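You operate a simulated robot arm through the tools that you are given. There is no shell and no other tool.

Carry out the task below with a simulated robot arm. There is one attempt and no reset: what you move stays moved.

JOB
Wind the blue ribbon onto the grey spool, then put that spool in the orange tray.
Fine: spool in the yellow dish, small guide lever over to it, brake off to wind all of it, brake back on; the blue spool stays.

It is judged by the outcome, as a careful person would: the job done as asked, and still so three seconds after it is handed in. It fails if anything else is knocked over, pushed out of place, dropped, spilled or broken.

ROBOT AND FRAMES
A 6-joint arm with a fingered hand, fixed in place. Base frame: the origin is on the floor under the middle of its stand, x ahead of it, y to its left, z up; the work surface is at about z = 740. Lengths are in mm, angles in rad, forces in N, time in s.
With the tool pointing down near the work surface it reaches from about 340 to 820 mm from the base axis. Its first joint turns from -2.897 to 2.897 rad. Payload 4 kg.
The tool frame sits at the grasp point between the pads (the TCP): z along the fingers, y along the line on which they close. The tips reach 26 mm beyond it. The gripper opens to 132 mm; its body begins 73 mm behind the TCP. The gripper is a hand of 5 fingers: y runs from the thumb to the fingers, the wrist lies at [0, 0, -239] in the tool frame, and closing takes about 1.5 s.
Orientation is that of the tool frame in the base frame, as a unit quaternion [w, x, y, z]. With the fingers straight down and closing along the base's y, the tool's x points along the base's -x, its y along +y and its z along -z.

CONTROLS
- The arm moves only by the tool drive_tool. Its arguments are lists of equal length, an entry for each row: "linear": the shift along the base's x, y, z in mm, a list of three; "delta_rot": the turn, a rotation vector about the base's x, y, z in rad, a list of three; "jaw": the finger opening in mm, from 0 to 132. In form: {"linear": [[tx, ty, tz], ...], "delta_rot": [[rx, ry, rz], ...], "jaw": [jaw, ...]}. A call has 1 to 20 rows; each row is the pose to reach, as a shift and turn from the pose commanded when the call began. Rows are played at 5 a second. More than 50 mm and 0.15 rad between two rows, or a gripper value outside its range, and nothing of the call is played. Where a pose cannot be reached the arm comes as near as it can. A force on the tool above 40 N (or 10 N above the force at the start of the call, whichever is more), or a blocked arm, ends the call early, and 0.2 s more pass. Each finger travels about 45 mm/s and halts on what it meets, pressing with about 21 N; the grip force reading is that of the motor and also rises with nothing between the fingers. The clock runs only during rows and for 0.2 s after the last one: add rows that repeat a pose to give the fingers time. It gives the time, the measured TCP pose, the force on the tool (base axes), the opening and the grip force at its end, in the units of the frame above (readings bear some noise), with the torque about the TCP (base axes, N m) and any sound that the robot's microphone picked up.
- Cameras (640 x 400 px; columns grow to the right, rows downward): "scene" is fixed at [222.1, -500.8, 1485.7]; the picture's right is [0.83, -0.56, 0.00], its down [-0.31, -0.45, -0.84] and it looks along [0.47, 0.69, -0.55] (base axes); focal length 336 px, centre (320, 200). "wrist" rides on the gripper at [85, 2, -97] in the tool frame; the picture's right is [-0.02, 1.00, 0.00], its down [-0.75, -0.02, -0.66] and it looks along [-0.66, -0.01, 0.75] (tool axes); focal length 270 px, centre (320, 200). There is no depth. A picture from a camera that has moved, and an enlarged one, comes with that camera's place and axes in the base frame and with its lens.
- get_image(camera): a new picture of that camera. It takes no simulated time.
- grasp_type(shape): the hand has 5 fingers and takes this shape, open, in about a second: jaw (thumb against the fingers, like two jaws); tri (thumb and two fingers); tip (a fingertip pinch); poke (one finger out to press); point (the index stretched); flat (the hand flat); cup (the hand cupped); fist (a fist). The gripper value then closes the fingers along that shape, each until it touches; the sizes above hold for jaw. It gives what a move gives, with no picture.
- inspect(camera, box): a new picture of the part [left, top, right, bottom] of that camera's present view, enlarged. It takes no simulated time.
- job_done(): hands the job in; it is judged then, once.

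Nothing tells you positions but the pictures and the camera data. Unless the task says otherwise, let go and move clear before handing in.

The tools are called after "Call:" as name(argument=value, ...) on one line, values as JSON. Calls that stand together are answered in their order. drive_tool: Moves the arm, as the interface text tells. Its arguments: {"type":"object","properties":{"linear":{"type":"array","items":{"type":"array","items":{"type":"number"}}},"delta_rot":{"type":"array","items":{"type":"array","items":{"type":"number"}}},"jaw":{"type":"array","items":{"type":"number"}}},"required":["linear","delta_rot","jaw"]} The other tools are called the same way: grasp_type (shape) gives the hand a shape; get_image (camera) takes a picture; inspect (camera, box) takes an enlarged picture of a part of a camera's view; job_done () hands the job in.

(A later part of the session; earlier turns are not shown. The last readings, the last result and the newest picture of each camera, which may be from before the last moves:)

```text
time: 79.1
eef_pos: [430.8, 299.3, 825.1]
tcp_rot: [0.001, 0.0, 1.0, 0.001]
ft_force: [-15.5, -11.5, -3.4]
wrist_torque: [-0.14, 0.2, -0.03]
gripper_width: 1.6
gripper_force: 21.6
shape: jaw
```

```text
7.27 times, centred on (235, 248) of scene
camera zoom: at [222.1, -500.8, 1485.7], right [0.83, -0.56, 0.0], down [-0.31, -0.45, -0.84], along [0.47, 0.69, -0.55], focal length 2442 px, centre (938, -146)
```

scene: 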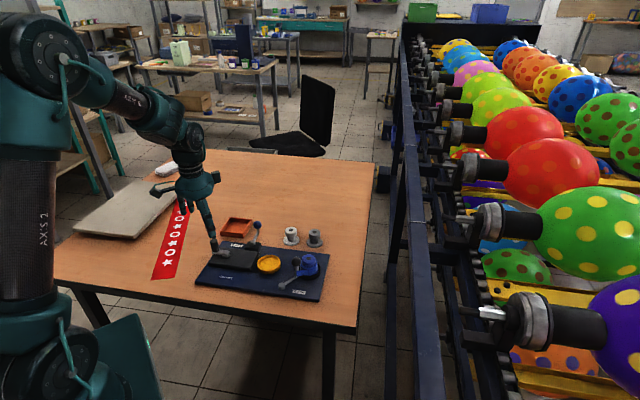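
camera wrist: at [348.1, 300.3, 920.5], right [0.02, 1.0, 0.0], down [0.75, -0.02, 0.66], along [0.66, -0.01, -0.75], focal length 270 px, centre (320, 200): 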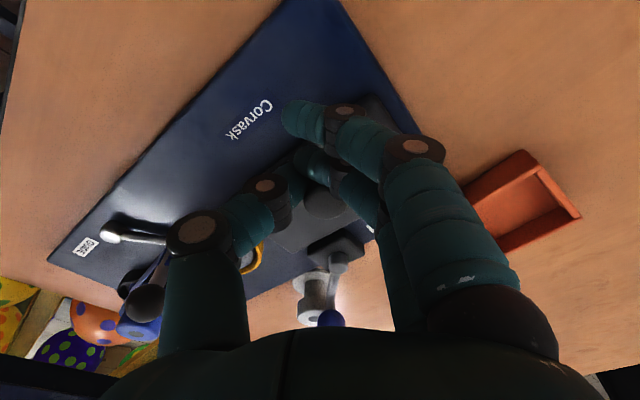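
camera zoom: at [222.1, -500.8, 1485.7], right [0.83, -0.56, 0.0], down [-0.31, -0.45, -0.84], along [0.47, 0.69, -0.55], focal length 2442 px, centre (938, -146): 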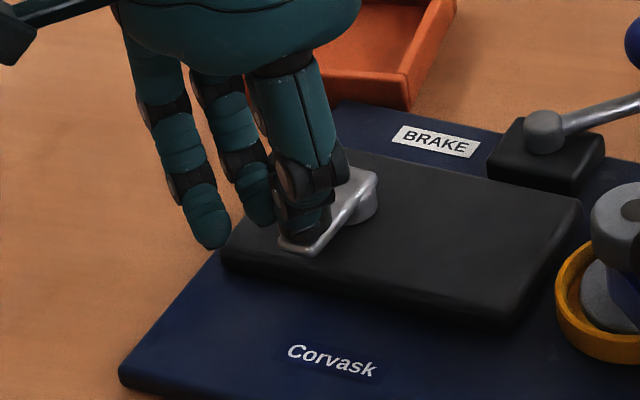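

The handle stays put in the hand; my path is only a millimetre or two off, but a tight grip makes that stiff. Since the crank turns freely this way, I'll use a loose cage around the handle, correct the centre, and do half a turn as a check.

Call:
drive_tool(linear=[[-0.91, -1.85, 0], [-0.91, -1.85, 0], [-0.91, -1.85, 0], [6.52, -8.08, 0], [15.52, -11.72, 0], [25.19, -12.39, 0], [34.6, -10.05, 0], [42.83, -4.91, 0], [49.06, 2.52, 0], [52.7, 11.52, 0], [53.37, 21.19, 0], [51.03, 30.6, 0], [45.89, 38.83, 0], [45.89, 38.83, 0]], delta_rot=[[0, 0, 0], [0, 0, 0], [0, 0, 0], [0, 0, 0], [0, 0, 0], [0, 0, 0], [0, 0, 0], [0, 0, 0], [0, 0, 0], [0, 0, 0], [0, 0, 0], [0, 0, 0], [0, 0, 0], [0, 0, 0]], jaw=[18, 22, 24, 24, 24, 24, 24, 24, 24, 24, 24, 24, 24, 24])

Call:
inspect(camera="wrist", box=[220, 60, 420, 260])

Call:
inspect(camera="scene", box=[180, 200, 340, 310])

Call:
inspect(camera="scene", box=[262, 235, 332, 280])

```text
time: 82.1
eef_pos: [479.1, 338.6, 825.0]
tcp_rot: [0.0, 0.0, 1.0, 0.001]
ft_force: [-0.3, 0.4, 0.3]
wrist_torque: [-0.01, -0.03, 0.01]
gripper_width: 23.7
gripper_force: 0.0
shape: jaw
```

```text
2.00 times, centred on (320, 160) of wrist
camera zoom: at [395.0, 340.5, 921.0], right [0.02, 1.0, 0.0], down [0.75, -0.02, 0.66], along [0.66, -0.01, -0.75], focal length 541 px, centre (320, 280)
```

zoom: 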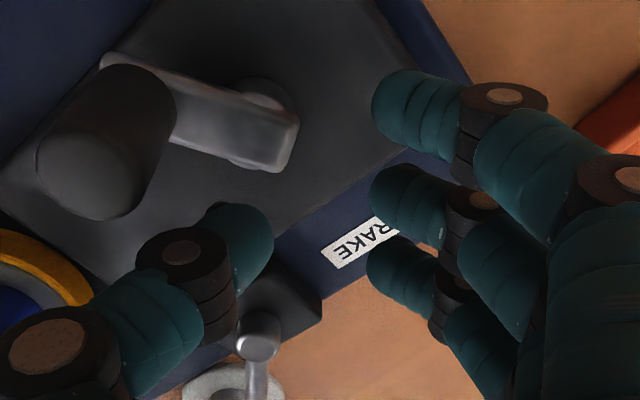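

```text
3.64 times, centred on (260, 255) of scene
camera zoom: at [222.1, -500.8, 1485.7], right [0.83, -0.56, 0.0], down [-0.31, -0.45, -0.84], along [0.47, 0.69, -0.55], focal length 1221 px, centre (538, 0)
```

zoom: 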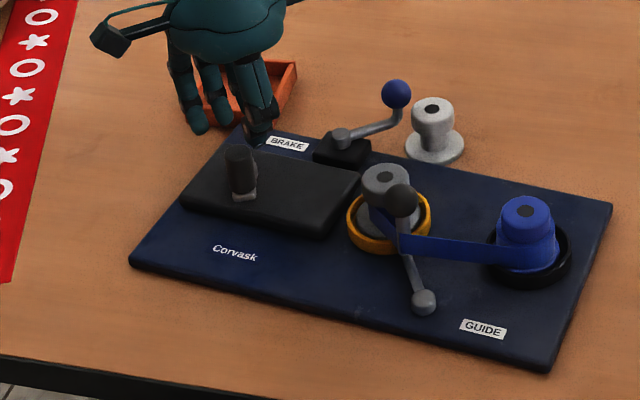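

```text
8.89 times, centred on (297, 258) of scene
camera zoom: at [222.1, -500.8, 1485.7], right [0.83, -0.56, 0.0], down [-0.31, -0.45, -0.84], along [0.47, 0.69, -0.55], focal length 2985 px, centre (524, -311)
```

zoom: 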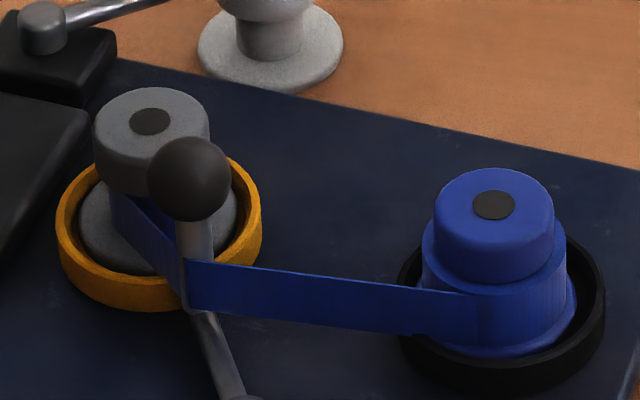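

The loose cage lost the handle about 40° further on (crank now at ~257°), but nothing else moved. I'll lift over the handle, re-grip it firmly at its new spot near (449, 293), and continue in measured segments.

Call:
drive_tool(linear=[[0, 0, 0], [0, 0, 20], [0, 0, 40], [-10, -17, 40], [-20, -34, 40], [-29, -48, 40], [-29, -48, 40]], delta_rot=[[0, 0, 0], [0, 0, 0], [0, 0, 0], [0, 0, 0], [0, 0, 0], [0, 0, 0], [0, 0, 0]], jaw=[40, 55, 62, 62, 62, 62, 62])

Call:
inspect(camera="wrist", box=[220, 60, 420, 260])

```text
time: 83.7
eef_pos: [447.1, 291.0, 864.4]
tcp_rot: [0.001, -0.001, 1.0, 0.001]
ft_force: [0.7, 0.3, -0.2]
wrist_torque: [-0.01, -0.01, -0.02]
gripper_width: 61.1
gripper_force: 0.2
shape: jaw
```

```text
2.00 times, centred on (320, 160) of wrist
camera zoom: at [365.0, 292.2, 960.1], right [0.02, 1.0, 0.0], down [0.75, -0.02, 0.66], along [0.66, -0.01, -0.75], focal length 541 px, centre (320, 280)
```

zoom: 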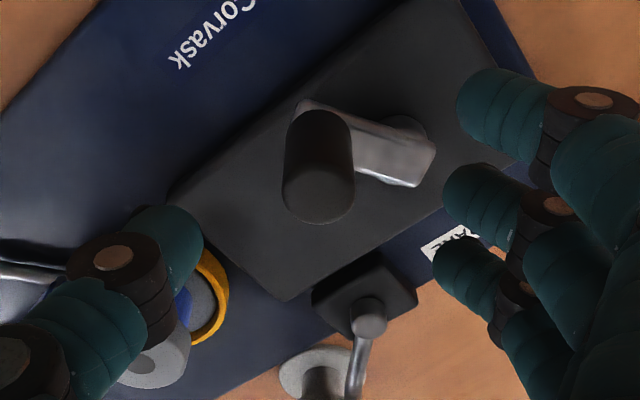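

Call:
drive_tool(linear=[[-0.5, -2.5, -12], [-0.5, -2.5, -26], [-0.5, -2.5, -39], [-0.5, -2.5, -39], [-0.5, -2.5, -39], [-0.5, -2.5, -39], [-0.5, -2.5, -39], [-0.5, -2.5, -39], [-0.5, -2.5, -39], [-0.5, -2.5, -39]], delta_rot=[[0, 0, 0], [0, 0, 0], [0, 0, 0], [0, 0, 0], [0, 0, 0], [0, 0, 0], [0, 0, 0], [0, 0, 0], [0, 0, 0], [0, 0, 0]], jaw=[62, 62, 62, 52, 42, 32, 24, 16, 14, 14])

Call:
inspect(camera="wrist", box=[240, 80, 400, 260])

Call:
inspect(camera="scene", box=[180, 200, 340, 310])

```text
time: 85.9
eef_pos: [446.8, 285.6, 826.6]
tcp_rot: [0.001, 0.0, 1.0, 0.0]
ft_force: [-1.1, -3.4, -0.7]
wrist_torque: [-0.04, 0.03, -0.04]
gripper_width: 4.3
gripper_force: 16.3
shape: jaw
```

```text
2.22 times, centred on (320, 170) of wrist
camera zoom: at [364.0, 288.7, 922.0], right [0.02, 1.0, 0.0], down [0.75, -0.02, 0.66], along [0.66, -0.01, -0.75], focal length 601 px, centre (320, 267)
```

zoom: 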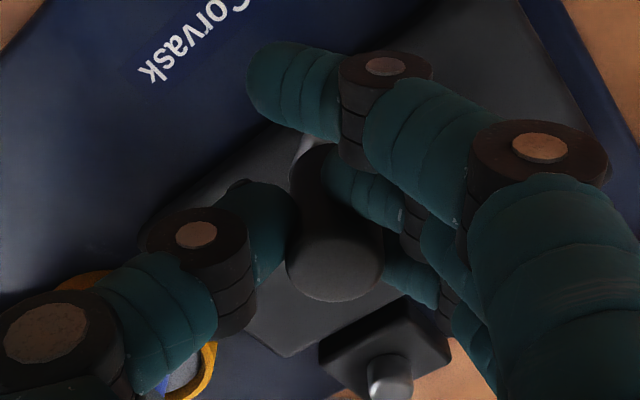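

```text
3.64 times, centred on (260, 255) of scene
camera zoom: at [222.1, -500.8, 1485.7], right [0.83, -0.56, 0.0], down [-0.31, -0.45, -0.84], along [0.47, 0.69, -0.55], focal length 1221 px, centre (538, 0)
```

zoom: 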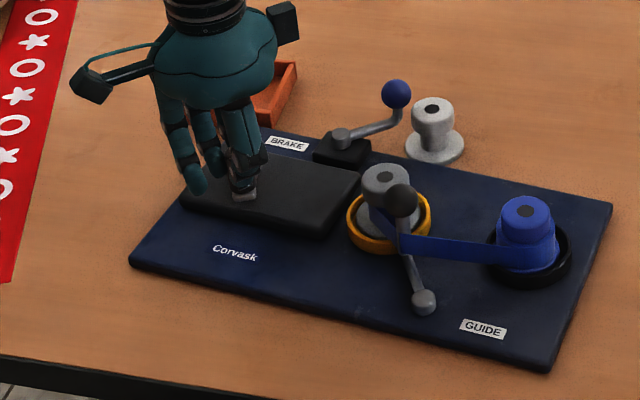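

The grip looks good. From three gripped positions I fit a circle of radius 30 mm; I'll turn 60° along it and check the force and the board.

Call:
drive_tool(linear=[[6.24, -0.59, 0], [12.47, 0.13, 0], [18.42, 2.13, 0], [23.82, 5.33, 0], [28.43, 9.57, 0], [28.43, 9.57, 0]], delta_rot=[[0, 0, 0], [0, 0, 0], [0, 0, 0], [0, 0, 0], [0, 0, 0], [0, 0, 0]], jaw=[14, 14, 14, 14, 14, 14])

Call:
inspect(camera="wrist", box=[240, 80, 400, 260])

Call:
inspect(camera="scene", box=[180, 200, 340, 310])

```text
time: 87.3
eef_pos: [474.9, 298.3, 824.9]
tcp_rot: [0.0, -0.002, 1.0, 0.0]
ft_force: [-5.6, 2.8, -0.7]
wrist_torque: [0.14, 0.09, 0.1]
gripper_width: 0.9
gripper_force: 20.5
shape: jaw
```

```text
2.22 times, centred on (320, 170) of wrist
camera zoom: at [391.9, 300.5, 921.2], right [0.02, 1.0, 0.0], down [0.75, -0.01, 0.66], along [0.66, -0.01, -0.75], focal length 601 px, centre (320, 267)
```

zoom: 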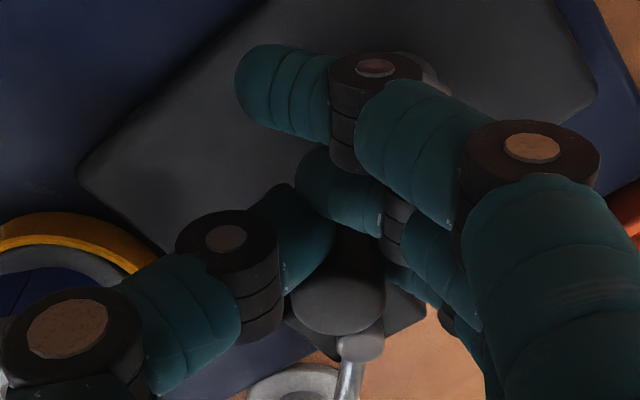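

```text
3.64 times, centred on (260, 255) of scene
camera zoom: at [222.1, -500.8, 1485.7], right [0.83, -0.56, 0.0], down [-0.31, -0.45, -0.84], along [0.47, 0.69, -0.55], focal length 1221 px, centre (538, 0)
```

zoom: 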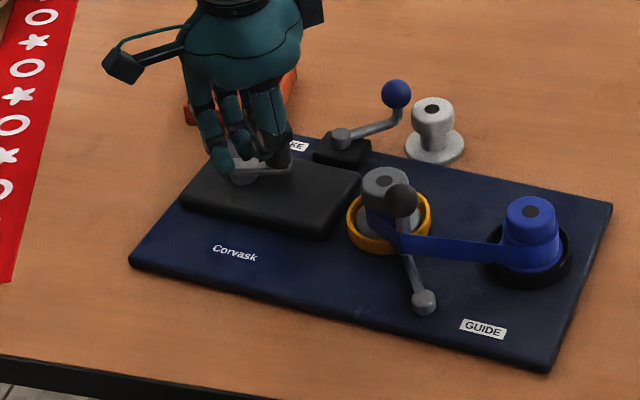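

The crank follows with low force and the board is still. Continuing along the circle.

Call:
drive_tool(linear=[[3.64, 5.11, 0], [6.13, 10.87, 0], [7.37, 17.02, 0], [7.3, 23.29, 0], [5.93, 29.41, 0], [3.32, 35.11, 0], [-0.42, 40.15, 0], [-5.12, 44.29, 0], [-10.59, 47.37, 0], [-16.57, 49.25, 0], [-16.57, 49.25, 0]], delta_rot=[[0, 0, 0], [0, 0, 0], [0, 0, 0], [0, 0, 0], [0, 0, 0], [0, 0, 0], [0, 0, 0], [0, 0, 0], [0, 0, 0], [0, 0, 0], [0, 0, 0]], jaw=[14, 14, 14, 14, 14, 14, 14, 14, 14, 14, 14])

Call:
inspect(camera="wrist", box=[240, 80, 400, 260])

Call:
inspect(camera="scene", box=[180, 200, 340, 310])

Call:
inspect(camera="scene", box=[262, 235, 332, 280])

```text
time: 89.7
eef_pos: [460.5, 346.7, 826.9]
tcp_rot: [0.002, 0.0, 1.0, 0.003]
ft_force: [3.5, 4.1, -1.6]
wrist_torque: [0.06, -0.03, 0.09]
gripper_width: 0.2
gripper_force: 21.1
shape: jaw
```

```text
2.22 times, centred on (320, 170) of wrist
camera zoom: at [376.7, 349.2, 921.6], right [0.02, 1.0, 0.0], down [0.75, -0.02, 0.66], along [0.66, -0.01, -0.75], focal length 601 px, centre (320, 267)
```

zoom: 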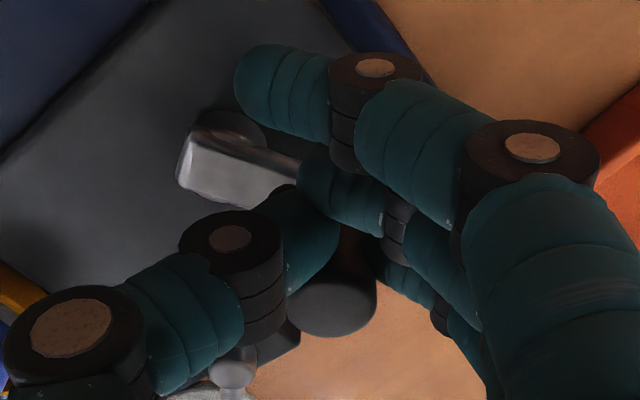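

```text
3.64 times, centred on (260, 255) of scene
camera zoom: at [222.1, -500.8, 1485.7], right [0.83, -0.56, 0.0], down [-0.31, -0.45, -0.84], along [0.47, 0.69, -0.55], focal length 1221 px, centre (538, 0)
```

zoom: 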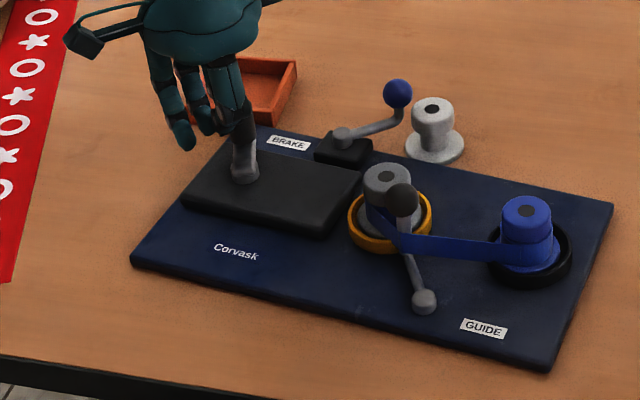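

```text
8.89 times, centred on (297, 258) of scene
camera zoom: at [222.1, -500.8, 1485.7], right [0.83, -0.56, 0.0], down [-0.31, -0.45, -0.84], along [0.47, 0.69, -0.55], focal length 2985 px, centre (524, -311)
```

zoom: 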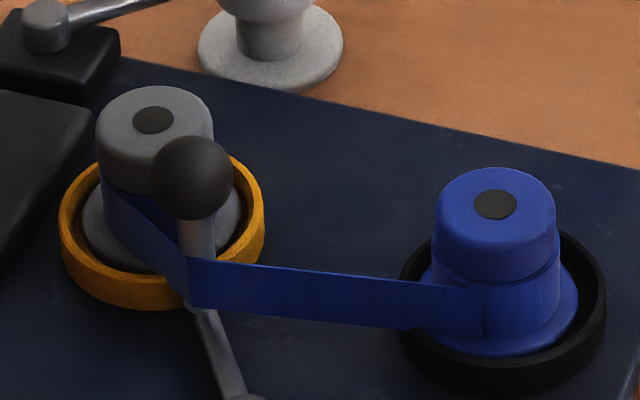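

The blue roll has shrunk markedly with just under a turn, and the board hasn't slid. Continuing counter-clockwise.

Call:
drive_tool(linear=[[-6.24, 0.59, 0], [-12.47, -0.13, 0], [-18.42, -2.13, 0], [-23.82, -5.33, 0], [-28.43, -9.57, 0], [-32.07, -14.68, 0], [-34.56, -20.44, 0], [-35.8, -26.59, 0], [-35.73, -32.86, 0], [-35.73, -32.86, 0]], delta_rot=[[0, 0, 0], [0, 0, 0], [0, 0, 0], [0, 0, 0], [0, 0, 0], [0, 0, 0], [0, 0, 0], [0, 0, 0], [0, 0, 0], [0, 0, 0]], jaw=[14, 14, 14, 14, 14, 14, 14, 14, 14, 14])

Call:
inspect(camera="wrist", box=[240, 80, 400, 260])

Call:
inspect(camera="scene", box=[180, 200, 340, 310])

Call:
inspect(camera="scene", box=[262, 235, 332, 280])

```text
time: 91.9
eef_pos: [423.8, 313.0, 825.0]
tcp_rot: [0.001, 0.0, 1.0, 0.0]
ft_force: [-21.3, 0.3, 6.4]
wrist_torque: [0.13, 0.22, 0.2]
gripper_width: 1.9
gripper_force: 21.0
shape: jaw
```

```text
2.22 times, centred on (320, 170) of wrist
camera zoom: at [340.5, 315.7, 922.2], right [0.02, 1.0, 0.0], down [0.75, -0.02, 0.66], along [0.66, -0.01, -0.75], focal length 601 px, centre (320, 267)
```

zoom: 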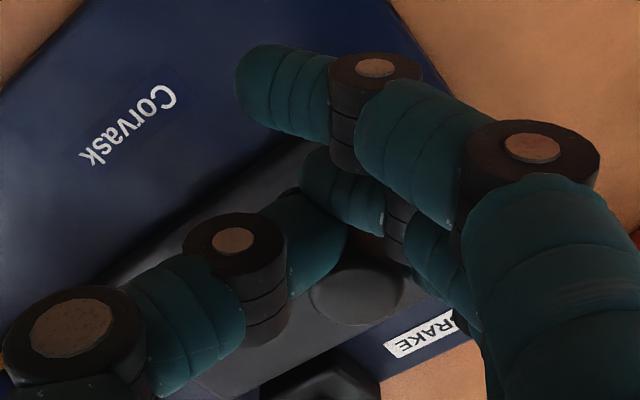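

```text
3.64 times, centred on (260, 255) of scene
camera zoom: at [222.1, -500.8, 1485.7], right [0.83, -0.56, 0.0], down [-0.31, -0.45, -0.84], along [0.47, 0.69, -0.55], focal length 1221 px, centre (538, 0)
```

zoom: 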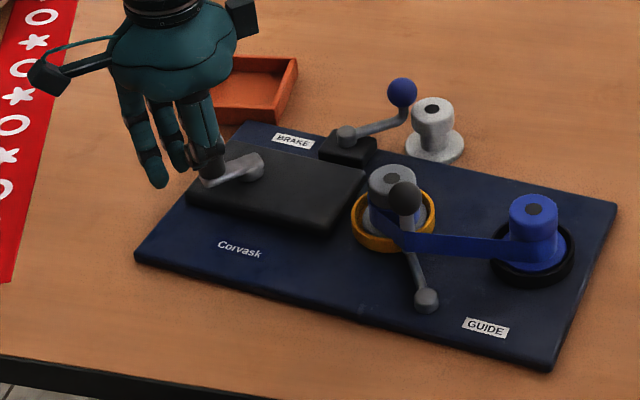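

```text
8.89 times, centred on (297, 258) of scene
camera zoom: at [222.1, -500.8, 1485.7], right [0.83, -0.56, 0.0], down [-0.31, -0.45, -0.84], along [0.47, 0.69, -0.55], focal length 2985 px, centre (524, -311)
```

zoom: 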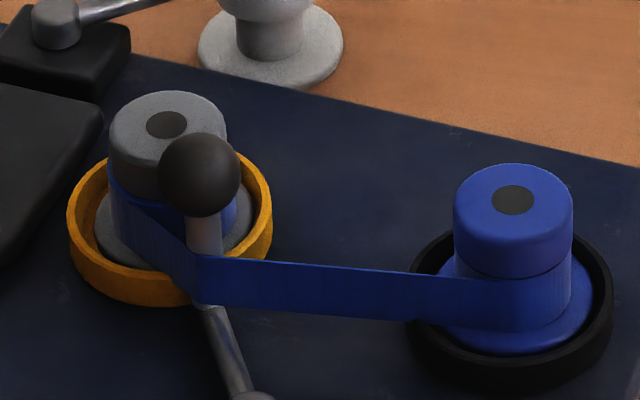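

Nearly all the ribbon has left the blue spool. There's a 21 N radial load and the board crept a few millimetres, so I'll shift my circle 2 mm to relieve it and continue in a shorter step.

Call:
drive_tool(linear=[[-2.0, 0, 0], [-2.0, 0, 0], [-0.63, -6.12, 0], [1.98, -11.82, 0], [5.72, -16.86, 0], [10.42, -21.0, 0], [10.42, -21.0, 0]], delta_rot=[[0, 0, 0], [0, 0, 0], [0, 0, 0], [0, 0, 0], [0, 0, 0], [0, 0, 0], [0, 0, 0]], jaw=[14, 14, 14, 14, 14, 14, 14])

Call:
inspect(camera="wrist", box=[240, 80, 400, 260])

Call:
inspect(camera="scene", box=[180, 200, 340, 310])

Call:
inspect(camera="scene", box=[262, 235, 332, 280])

```text
time: 93.5
eef_pos: [435.2, 292.4, 826.3]
tcp_rot: [0.001, 0.0, 1.0, 0.001]
ft_force: [-2.8, -6.9, 3.9]
wrist_torque: [-0.05, 0.05, -0.15]
gripper_width: 1.8
gripper_force: 20.7
shape: jaw
```

```text
2.22 times, centred on (320, 170) of wrist
camera zoom: at [351.3, 294.6, 921.8], right [0.02, 1.0, 0.0], down [0.75, -0.02, 0.66], along [0.66, -0.01, -0.75], focal length 601 px, centre (320, 267)
```

zoom: 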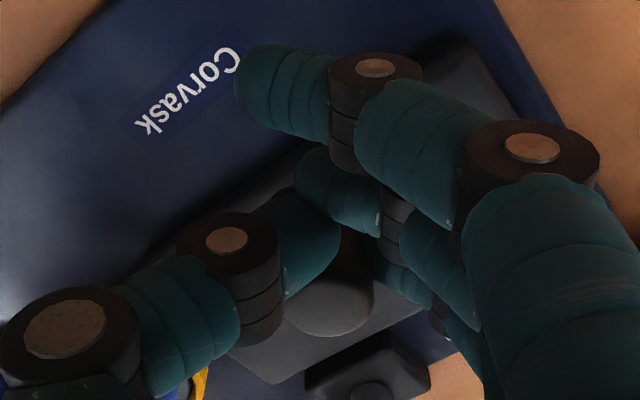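

```text
3.64 times, centred on (260, 255) of scene
camera zoom: at [222.1, -500.8, 1485.7], right [0.83, -0.56, 0.0], down [-0.31, -0.45, -0.84], along [0.47, 0.69, -0.55], focal length 1221 px, centre (538, 0)
```

zoom: 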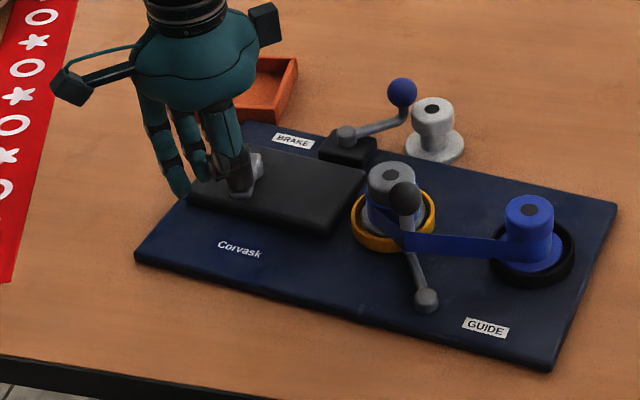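

```text
8.89 times, centred on (297, 258) of scene
camera zoom: at [222.1, -500.8, 1485.7], right [0.83, -0.56, 0.0], down [-0.31, -0.45, -0.84], along [0.47, 0.69, -0.55], focal length 2985 px, centre (524, -311)
```

zoom: 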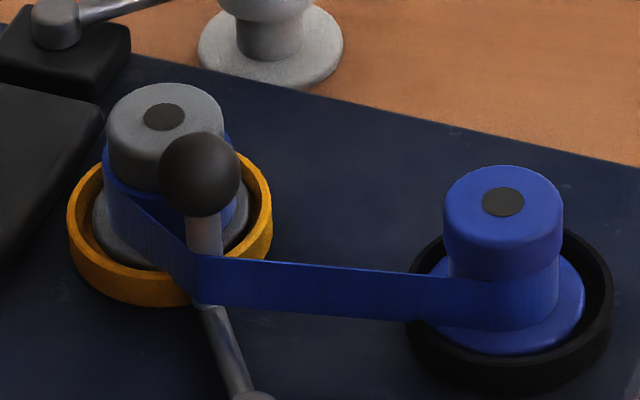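

Force is low again and the ribbon keeps transferring. Continuing the turn.

Call:
drive_tool(linear=[[5.77, -3.08, 0], [12.05, -4.96, 0], [18.69, -5.55, 0], [25.22, -4.83, 0], [31.47, -2.83, 0], [37.27, 0.37, 0], [41.88, 4.61, 0], [41.88, 4.61, 0]], delta_rot=[[0, 0, 0], [0, 0, 0], [0, 0, 0], [0, 0, 0], [0, 0, 0], [0, 0, 0], [0, 0, 0], [0, 0, 0]], jaw=[14, 14, 14, 14, 14, 14, 14, 14])

Call:
inspect(camera="wrist", box=[240, 80, 400, 260])

Call:
inspect(camera="scene", box=[180, 200, 340, 310])

Call:
inspect(camera="scene", box=[262, 235, 332, 280])

```text
time: 95.3
eef_pos: [477.0, 296.4, 825.9]
tcp_rot: [0.002, 0.0, 1.0, 0.001]
ft_force: [0.3, 0.6, 7.1]
wrist_torque: [0.1, -0.09, 0.02]
gripper_width: 1.4
gripper_force: 20.8
shape: jaw
```

```text
2.22 times, centred on (320, 170) of wrist
camera zoom: at [392.9, 299.1, 921.4], right [0.02, 1.0, 0.0], down [0.75, -0.02, 0.66], along [0.66, -0.01, -0.75], focal length 601 px, centre (320, 267)
```

zoom: 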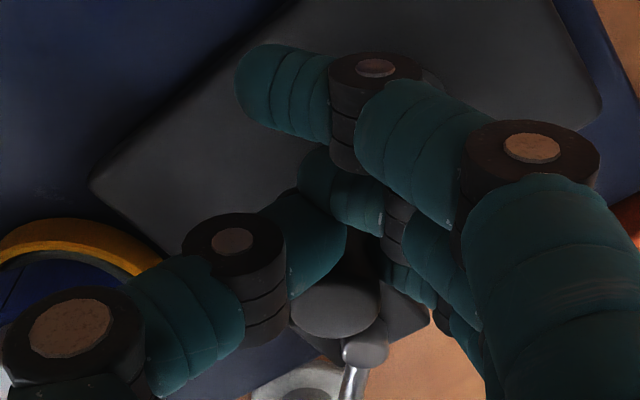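

```text
3.64 times, centred on (260, 255) of scene
camera zoom: at [222.1, -500.8, 1485.7], right [0.83, -0.56, 0.0], down [-0.31, -0.45, -0.84], along [0.47, 0.69, -0.55], focal length 1221 px, centre (538, 0)
```

zoom: 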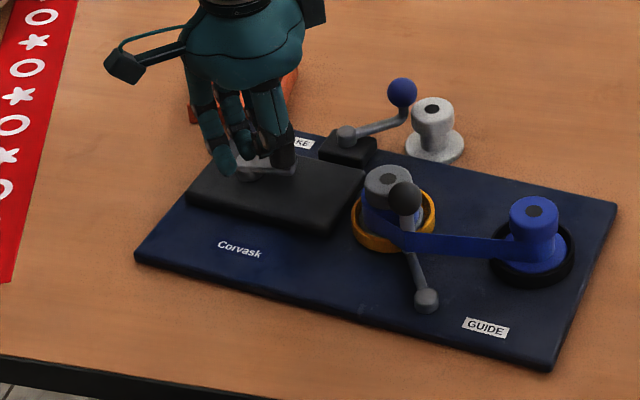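

```text
8.89 times, centred on (297, 258) of scene
camera zoom: at [222.1, -500.8, 1485.7], right [0.83, -0.56, 0.0], down [-0.31, -0.45, -0.84], along [0.47, 0.69, -0.55], focal length 2985 px, centre (524, -311)
```

zoom: 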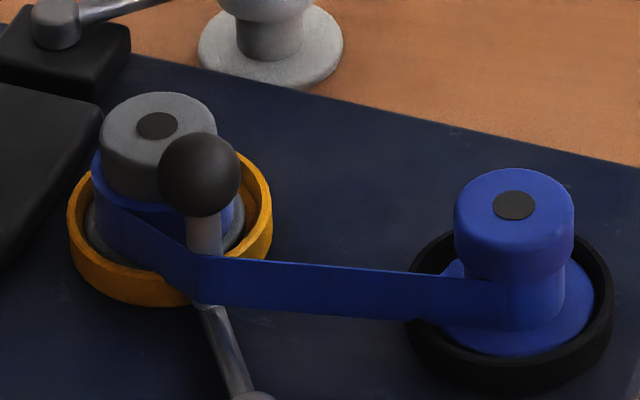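

Going well with low forces. Continuing through the next third of a turn.

Call:
drive_tool(linear=[[3.64, 5.11, 0], [6.13, 10.87, 0], [7.37, 17.02, 0], [7.3, 23.29, 0], [5.93, 29.41, 0], [3.32, 35.11, 0], [-0.42, 40.15, 0], [-5.12, 44.29, 0], [-10.59, 47.37, 0], [-16.57, 49.25, 0], [-16.57, 49.25, 0]], delta_rot=[[0, 0, 0], [0, 0, 0], [0, 0, 0], [0, 0, 0], [0, 0, 0], [0, 0, 0], [0, 0, 0], [0, 0, 0], [0, 0, 0], [0, 0, 0], [0, 0, 0]], jaw=[14, 14, 14, 14, 14, 14, 14, 14, 14, 14, 14])

Call:
inspect(camera="scene", box=[180, 200, 340, 310])

Call:
inspect(camera="scene", box=[262, 235, 332, 280])

```text
time: 97.7
eef_pos: [459.4, 346.4, 825.4]
tcp_rot: [0.001, -0.001, 1.0, 0.001]
ft_force: [1.6, 8.8, 4.2]
wrist_torque: [0.21, -0.07, 0.18]
gripper_width: 0.7
gripper_force: 21.5
shape: jaw
```

```text
3.64 times, centred on (260, 255) of scene
camera zoom: at [222.1, -500.8, 1485.7], right [0.83, -0.56, 0.0], down [-0.31, -0.45, -0.84], along [0.47, 0.69, -0.55], focal length 1221 px, centre (538, 0)
```

zoom: 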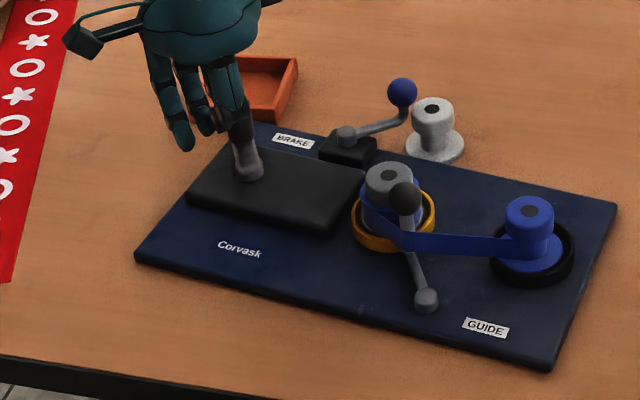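

```text
8.89 times, centred on (297, 258) of scene
camera zoom: at [222.1, -500.8, 1485.7], right [0.83, -0.56, 0.0], down [-0.31, -0.45, -0.84], along [0.47, 0.69, -0.55], focal length 2985 px, centre (524, -311)
```

zoom: 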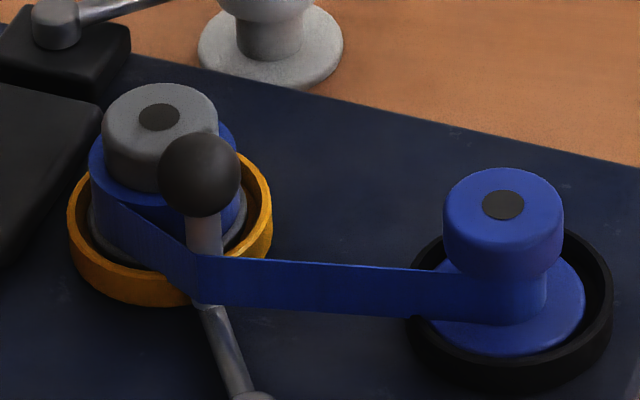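

Only a few wraps remain on the blue spool. Continuing with the small centre correction built in.

Call:
drive_tool(linear=[[-6.44, 1.1, 0], [-12.97, 0.5, 0], [-19.22, -1.5, 0], [-24.92, -4.7, 0], [-29.93, -9.1, 0], [-33.97, -14.4, 0], [-36.86, -20.3, 0], [-38.4, -26.59, 0], [-38.33, -32.86, 0], [-38.33, -32.86, 0]], delta_rot=[[0, 0, 0], [0, 0, 0], [0, 0, 0], [0, 0, 0], [0, 0, 0], [0, 0, 0], [0, 0, 0], [0, 0, 0], [0, 0, 0], [0, 0, 0]], jaw=[14, 14, 14, 14, 14, 14, 14, 14, 14, 14])

Call:
inspect(camera="scene", box=[180, 200, 340, 310])

Call:
inspect(camera="scene", box=[262, 235, 332, 280])

```text
time: 99.9
eef_pos: [420.8, 312.5, 826.5]
tcp_rot: [0.001, 0.0, 1.0, 0.0]
ft_force: [-15.2, -3.5, 0.8]
wrist_torque: [0.02, 0.22, 0.01]
gripper_width: 1.0
gripper_force: 20.7
shape: jaw
```

```text
3.64 times, centred on (260, 255) of scene
camera zoom: at [222.1, -500.8, 1485.7], right [0.83, -0.56, 0.0], down [-0.31, -0.45, -0.84], along [0.47, 0.69, -0.55], focal length 1221 px, centre (538, 0)
```

zoom: 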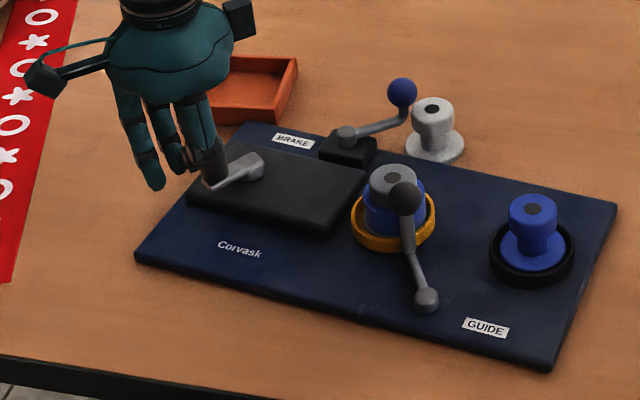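

```text
8.89 times, centred on (297, 258) of scene
camera zoom: at [222.1, -500.8, 1485.7], right [0.83, -0.56, 0.0], down [-0.31, -0.45, -0.84], along [0.47, 0.69, -0.55], focal length 2985 px, centre (524, -311)
```

zoom: 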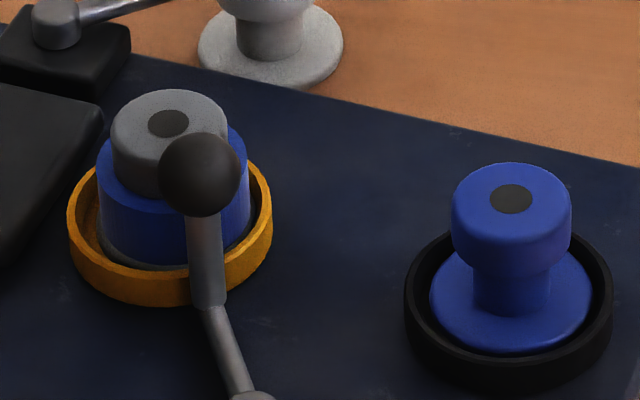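

The ribbon is entirely off the blue spool and wound on the grey one. I'll let go of the crank and rise.

Call:
drive_tool(linear=[[-1.5, -0.5, 0], [-1.5, -0.5, 0], [-1.5, -0.5, 0], [-1.5, -0.5, 0], [-1.5, -0.5, 0], [-1.5, -0.5, 15], [-1.5, -0.5, 35], [-1.5, -0.5, 60], [-1.5, -0.5, 90], [-1.5, -0.5, 90]], delta_rot=[[0, 0, 0], [0, 0, 0], [0, 0, 0], [0, 0, 0], [0, 0, 0], [0, 0, 0], [0, 0, 0], [0, 0, 0], [0, 0, 0], [0, 0, 0]], jaw=[20, 32, 46, 56, 62, 62, 62, 62, 62, 62])

Call:
get_image(camera="wrist")

Call:
get_image(camera="scene")

Call:
inspect(camera="scene", box=[180, 200, 340, 310])

```text
time: 102.1
eef_pos: [419.3, 314.0, 915.1]
tcp_rot: [0.002, -0.001, 1.0, 0.0]
ft_force: [0.3, 0.7, 0.6]
wrist_torque: [-0.04, -0.01, -0.02]
gripper_width: 61.1
gripper_force: 0.0
shape: jaw
```

```text
taken
camera wrist: at [336.3, 315.5, 1011.4], right [0.02, 1.0, 0.0], down [0.75, -0.02, 0.66], along [0.66, -0.01, -0.75], focal length 270 px, centre (320, 200)
```

wrist: 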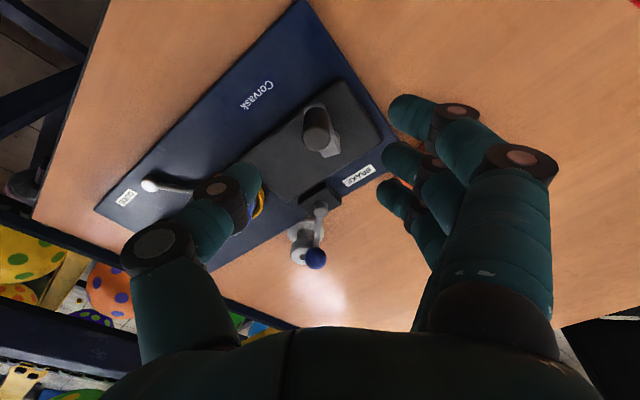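

```text
taken
```

scene: 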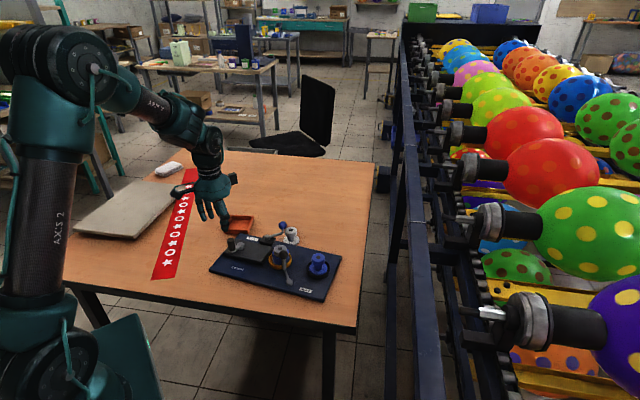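

```text
3.64 times, centred on (260, 255) of scene
camera zoom: at [222.1, -500.8, 1485.7], right [0.83, -0.56, 0.0], down [-0.31, -0.45, -0.84], along [0.47, 0.69, -0.55], focal length 1221 px, centre (538, 0)
```

zoom: 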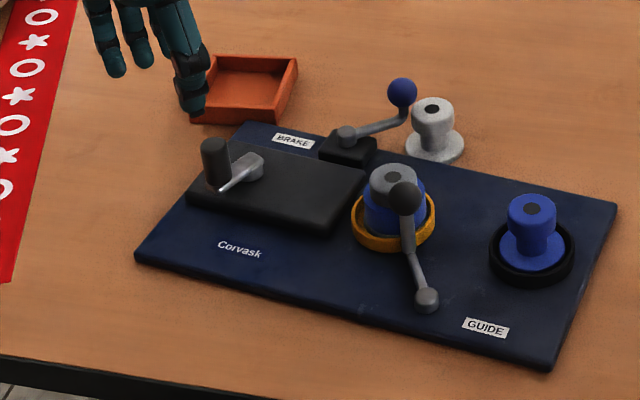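

The winding is done. Comparing with my first pictures, the board has shifted and appears to have nudged the orange tray too. I'll take the same enlargements as at the start to measure exactly how far each has moved, so I can put them back.

Call:
inspect(camera="scene", box=[235, 215, 275, 255])

Call:
inspect(camera="scene", box=[190, 230, 270, 280])

Call:
inspect(camera="scene", box=[260, 215, 340, 305])

Call:
inspect(camera="wrist", box=[240, 120, 440, 280])

```text
10.00 times, centred on (255, 235) of scene
camera zoom: at [222.1, -500.8, 1485.7], right [0.83, -0.56, 0.0], down [-0.31, -0.45, -0.84], along [0.47, 0.69, -0.55], focal length 3358 px, centre (970, -150)
```

zoom: 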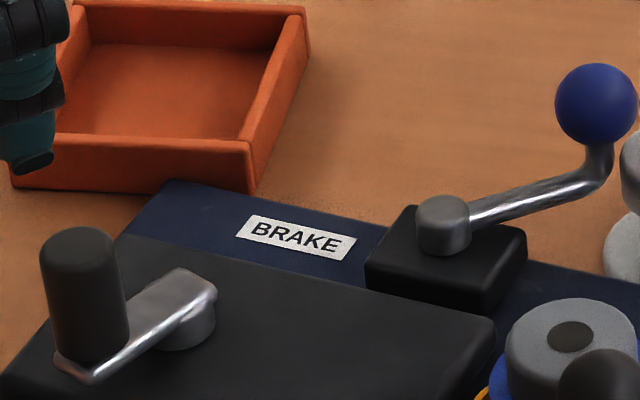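

```text
8.00 times, centred on (230, 255) of scene
camera zoom: at [222.1, -500.8, 1485.7], right [0.83, -0.56, 0.0], down [-0.31, -0.45, -0.84], along [0.47, 0.69, -0.55], focal length 2686 px, centre (1040, -240)
```

zoom: 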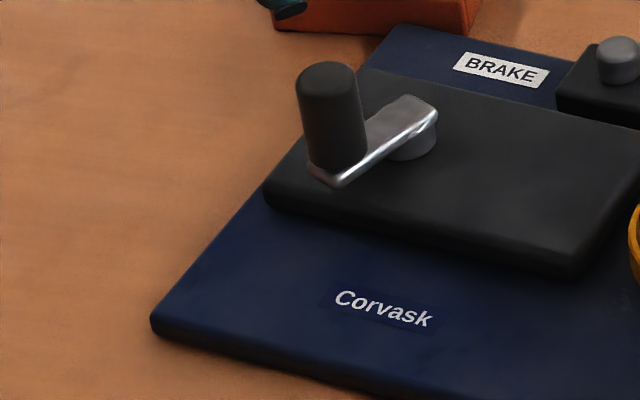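

```text
4.44 times, centred on (300, 260) of scene
camera zoom: at [222.1, -500.8, 1485.7], right [0.83, -0.56, 0.0], down [-0.31, -0.45, -0.84], along [0.47, 0.69, -0.55], focal length 1492 px, centre (409, -67)
```

zoom: 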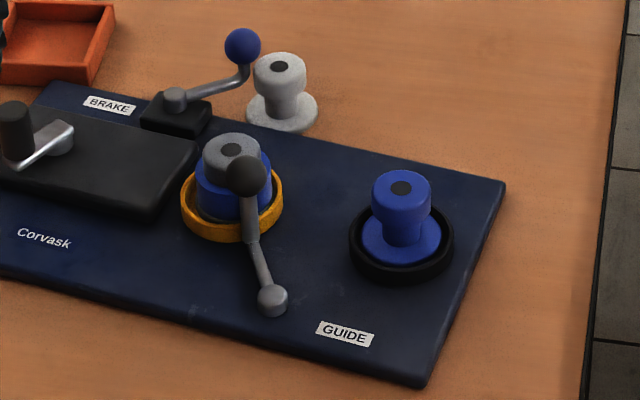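

```text
2.50 times, centred on (340, 200) of wrist
camera zoom: at [336.3, 315.5, 1011.4], right [0.02, 1.0, 0.0], down [0.75, -0.02, 0.66], along [0.66, -0.01, -0.75], focal length 676 px, centre (270, 200)
```

zoom: 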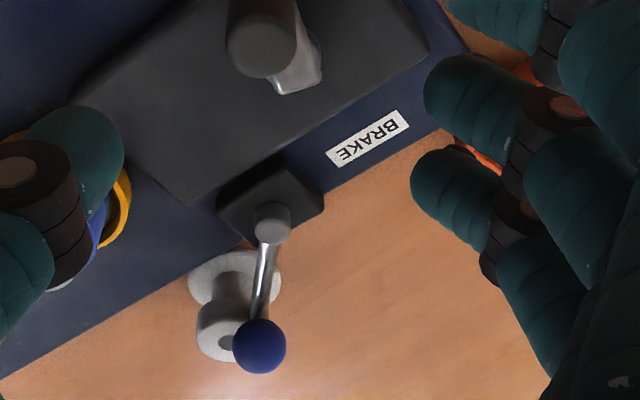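

Measurements: the white spool has not moved, but the board has shifted about 37 mm in +x with an 8° clockwise turn, and its corner pushed the tray about 23 mm. I want to put both back. I'll grip the crank box across its 71 mm width (left of the brake block) to guide the board back; first move above it with the hand turned to match.

Call:
drive_tool(linear=[[6, 2, 0], [12, 4, 0], [18, 6, 0], [24, 8, 0], [30, 10, 0], [36, 12, 0], [41.5, 14.2, -20], [41.5, 14.2, -36], [41.5, 14.2, -36]], delta_rot=[[0, 0, -0.14], [0, 0, -0.28], [0, 0, -0.42], [0, 0, -0.56], [0, 0, -0.7], [0, 0, -0.82], [0, 0, -0.904], [0, 0, -0.904], [0, 0, -0.904]], jaw=[72, 82, 92, 102, 108, 108, 108, 108, 108])

Call:
get_image(camera="wrist")

Call:
inspect(camera="scene", box=[190, 190, 300, 290])

```text
time: 104.1
eef_pos: [460.5, 325.8, 878.8]
tcp_rot: [0.002, 0.437, 0.899, 0.001]
ft_force: [-1.5, 0.0, 0.5]
wrist_torque: [0.01, 0.01, 0.01]
gripper_width: 107.7
gripper_force: 0.0
shape: jaw
```

```text
taken
camera wrist: at [410.5, 394.3, 974.5], right [0.8, 0.6, 0.0], down [0.45, -0.6, 0.66], along [0.4, -0.53, -0.75], focal length 270 px, centre (320, 200)
```

wrist: 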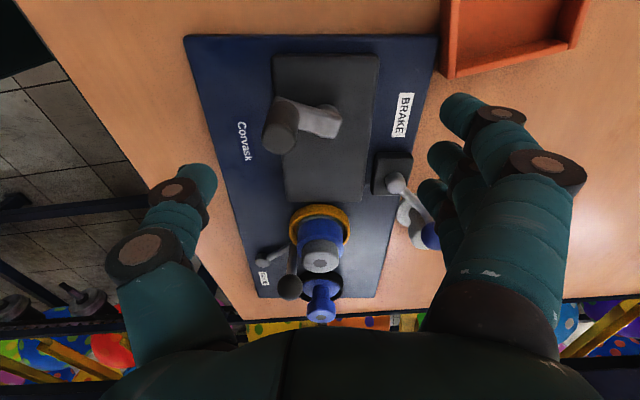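

```text
4.00 times, centred on (245, 240) of scene
camera zoom: at [222.1, -500.8, 1485.7], right [0.83, -0.56, 0.0], down [-0.31, -0.45, -0.84], along [0.47, 0.69, -0.55], focal length 1343 px, centre (620, 40)
```

zoom: 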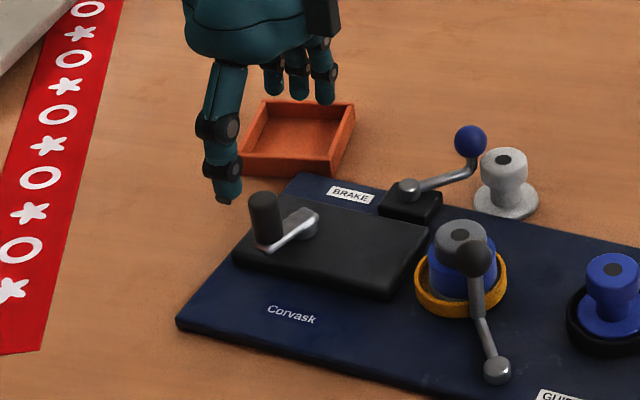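

The hand lines up with the board nicely. I'll hook the fingers behind the box's back face (left of the brake block, thumb kept clear) and use them to draw the board back. First move over and lower part-way.

Call:
drive_tool(linear=[[-5, 6.3, 0], [-9.9, 12.6, 0], [-9.9, 12.6, -20], [-9.9, 12.6, -40], [-9.9, 12.6, -60], [-9.9, 12.6, -60]], delta_rot=[[0, 0, 0], [0, 0, 0], [0, 0, 0], [0, 0, 0], [0, 0, 0], [0, 0, 0]], jaw=[110, 110, 110, 110, 110, 110])

Call:
get_image(camera="wrist")

Call:
inspect(camera="scene", box=[190, 190, 300, 290])

```text
time: 105.5
eef_pos: [452.2, 337.9, 819.1]
tcp_rot: [0.001, 0.437, 0.9, 0.0]
ft_force: [0.0, -0.4, -0.3]
wrist_torque: [-0.01, 0.04, -0.02]
gripper_width: 109.5
gripper_force: 0.0
shape: jaw
```

```text
taken
camera wrist: at [402.1, 406.3, 915.0], right [0.8, 0.6, 0.0], down [0.45, -0.6, 0.66], along [0.4, -0.53, -0.75], focal length 270 px, centre (320, 200)
```

wrist: 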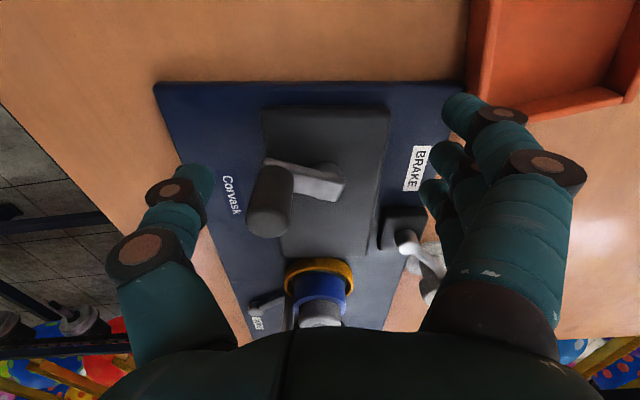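

```text
4.00 times, centred on (245, 240) of scene
camera zoom: at [222.1, -500.8, 1485.7], right [0.83, -0.56, 0.0], down [-0.31, -0.45, -0.84], along [0.47, 0.69, -0.55], focal length 1343 px, centre (620, 40)
```

zoom: 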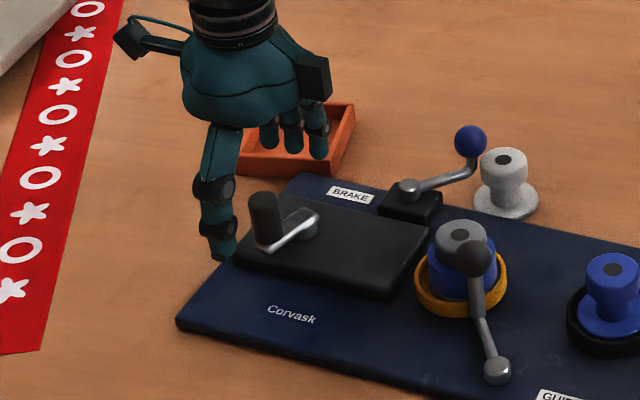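

Clearances are fine except the little finger beside the brake block, so I'll shift 6 mm further left, then lower the fingertips behind the box.

Call:
drive_tool(linear=[[-3.7, 4.7, 0], [-3.7, 4.7, -12], [-3.7, 4.7, -24], [-3.7, 4.7, -34], [-3.7, 4.7, -34]], delta_rot=[[0, 0, 0], [0, 0, 0], [0, 0, 0], [0, 0, 0], [0, 0, 0]], jaw=[110, 110, 110, 110, 110])

Call:
get_image(camera="wrist")

Call:
inspect(camera="scene", box=[190, 190, 300, 290])

```text
time: 106.7
eef_pos: [448.2, 344.8, 783.6]
tcp_rot: [0.001, 0.437, 0.9, 0.0]
ft_force: [0.6, 0.0, -0.2]
wrist_torque: [-0.01, -0.03, 0.01]
gripper_width: 109.8
gripper_force: 0.2
shape: jaw
```

```text
taken
camera wrist: at [398.1, 411.7, 880.7], right [0.8, 0.6, 0.0], down [0.45, -0.6, 0.66], along [0.4, -0.53, -0.75], focal length 270 px, centre (320, 200)
```

wrist: 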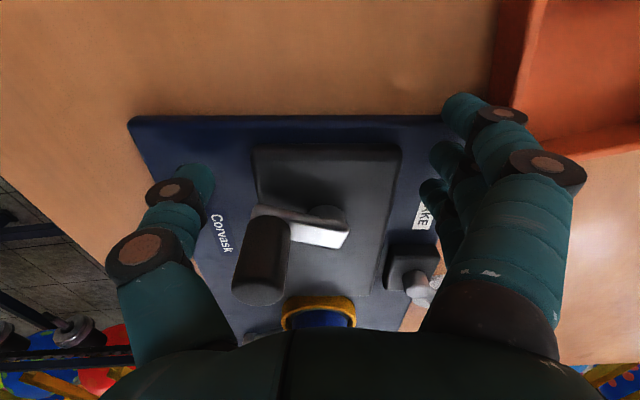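

```text
4.00 times, centred on (245, 240) of scene
camera zoom: at [222.1, -500.8, 1485.7], right [0.83, -0.56, 0.0], down [-0.31, -0.45, -0.84], along [0.47, 0.69, -0.55], focal length 1343 px, centre (620, 40)
```

zoom: 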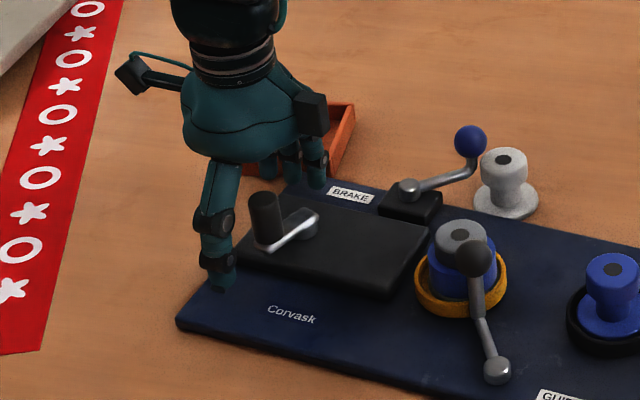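

The fingertips are behind the box with no contact. Now drawing slowly toward the front (about 12 mm free gap, then pushing), checking the effect.

Call:
drive_tool(linear=[[-3.1, -2.5, 0], [-6.3, -4.9, 0], [-9.4, -7.4, 0], [-11.8, -9.3, 0], [-14.1, -11.1, 0], [-16.5, -13.0, 0], [-18.9, -14.8, 0], [-21.2, -16.7, 0], [-23.6, -18.5, 0], [-23.6, -18.5, 0]], delta_rot=[[0, 0, 0], [0, 0, 0], [0, 0, 0], [0, 0, 0], [0, 0, 0], [0, 0, 0], [0, 0, 0], [0, 0, 0], [0, 0, 0], [0, 0, 0]], jaw=[110, 110, 110, 110, 110, 110, 110, 110, 110, 110])

Call:
get_image(camera="wrist")

Call:
inspect(camera="scene", box=[180, 200, 340, 310])

```text
time: 108.9
eef_pos: [423.8, 325.9, 787.9]
tcp_rot: [0.002, 0.437, 0.9, 0.001]
ft_force: [6.9, 7.1, 13.9]
wrist_torque: [0.67, -1.0, 0.17]
gripper_width: 111.9
gripper_force: 0.1
shape: jaw
```

```text
taken
camera wrist: at [373.9, 393.9, 882.8], right [0.8, 0.6, 0.0], down [0.45, -0.6, 0.66], along [0.4, -0.52, -0.75], focal length 270 px, centre (320, 200)
```

wrist: 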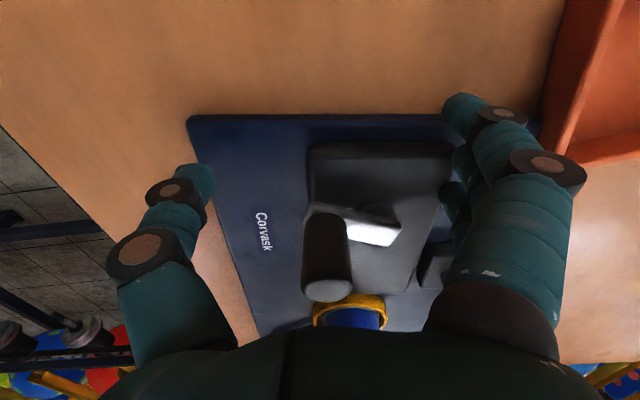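

```text
3.64 times, centred on (260, 255) of scene
camera zoom: at [222.1, -500.8, 1485.7], right [0.83, -0.56, 0.0], down [-0.31, -0.45, -0.84], along [0.47, 0.69, -0.55], focal length 1221 px, centre (538, 0)
```

zoom: 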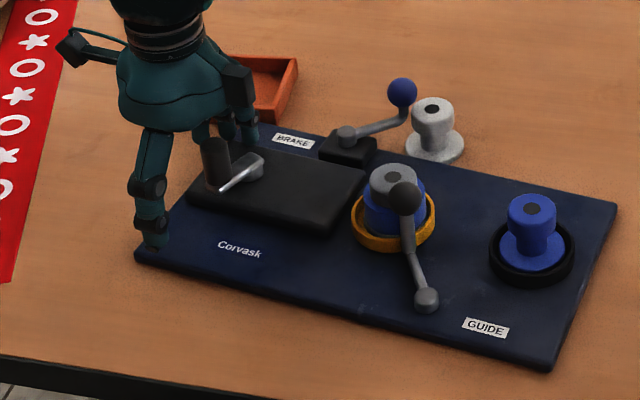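

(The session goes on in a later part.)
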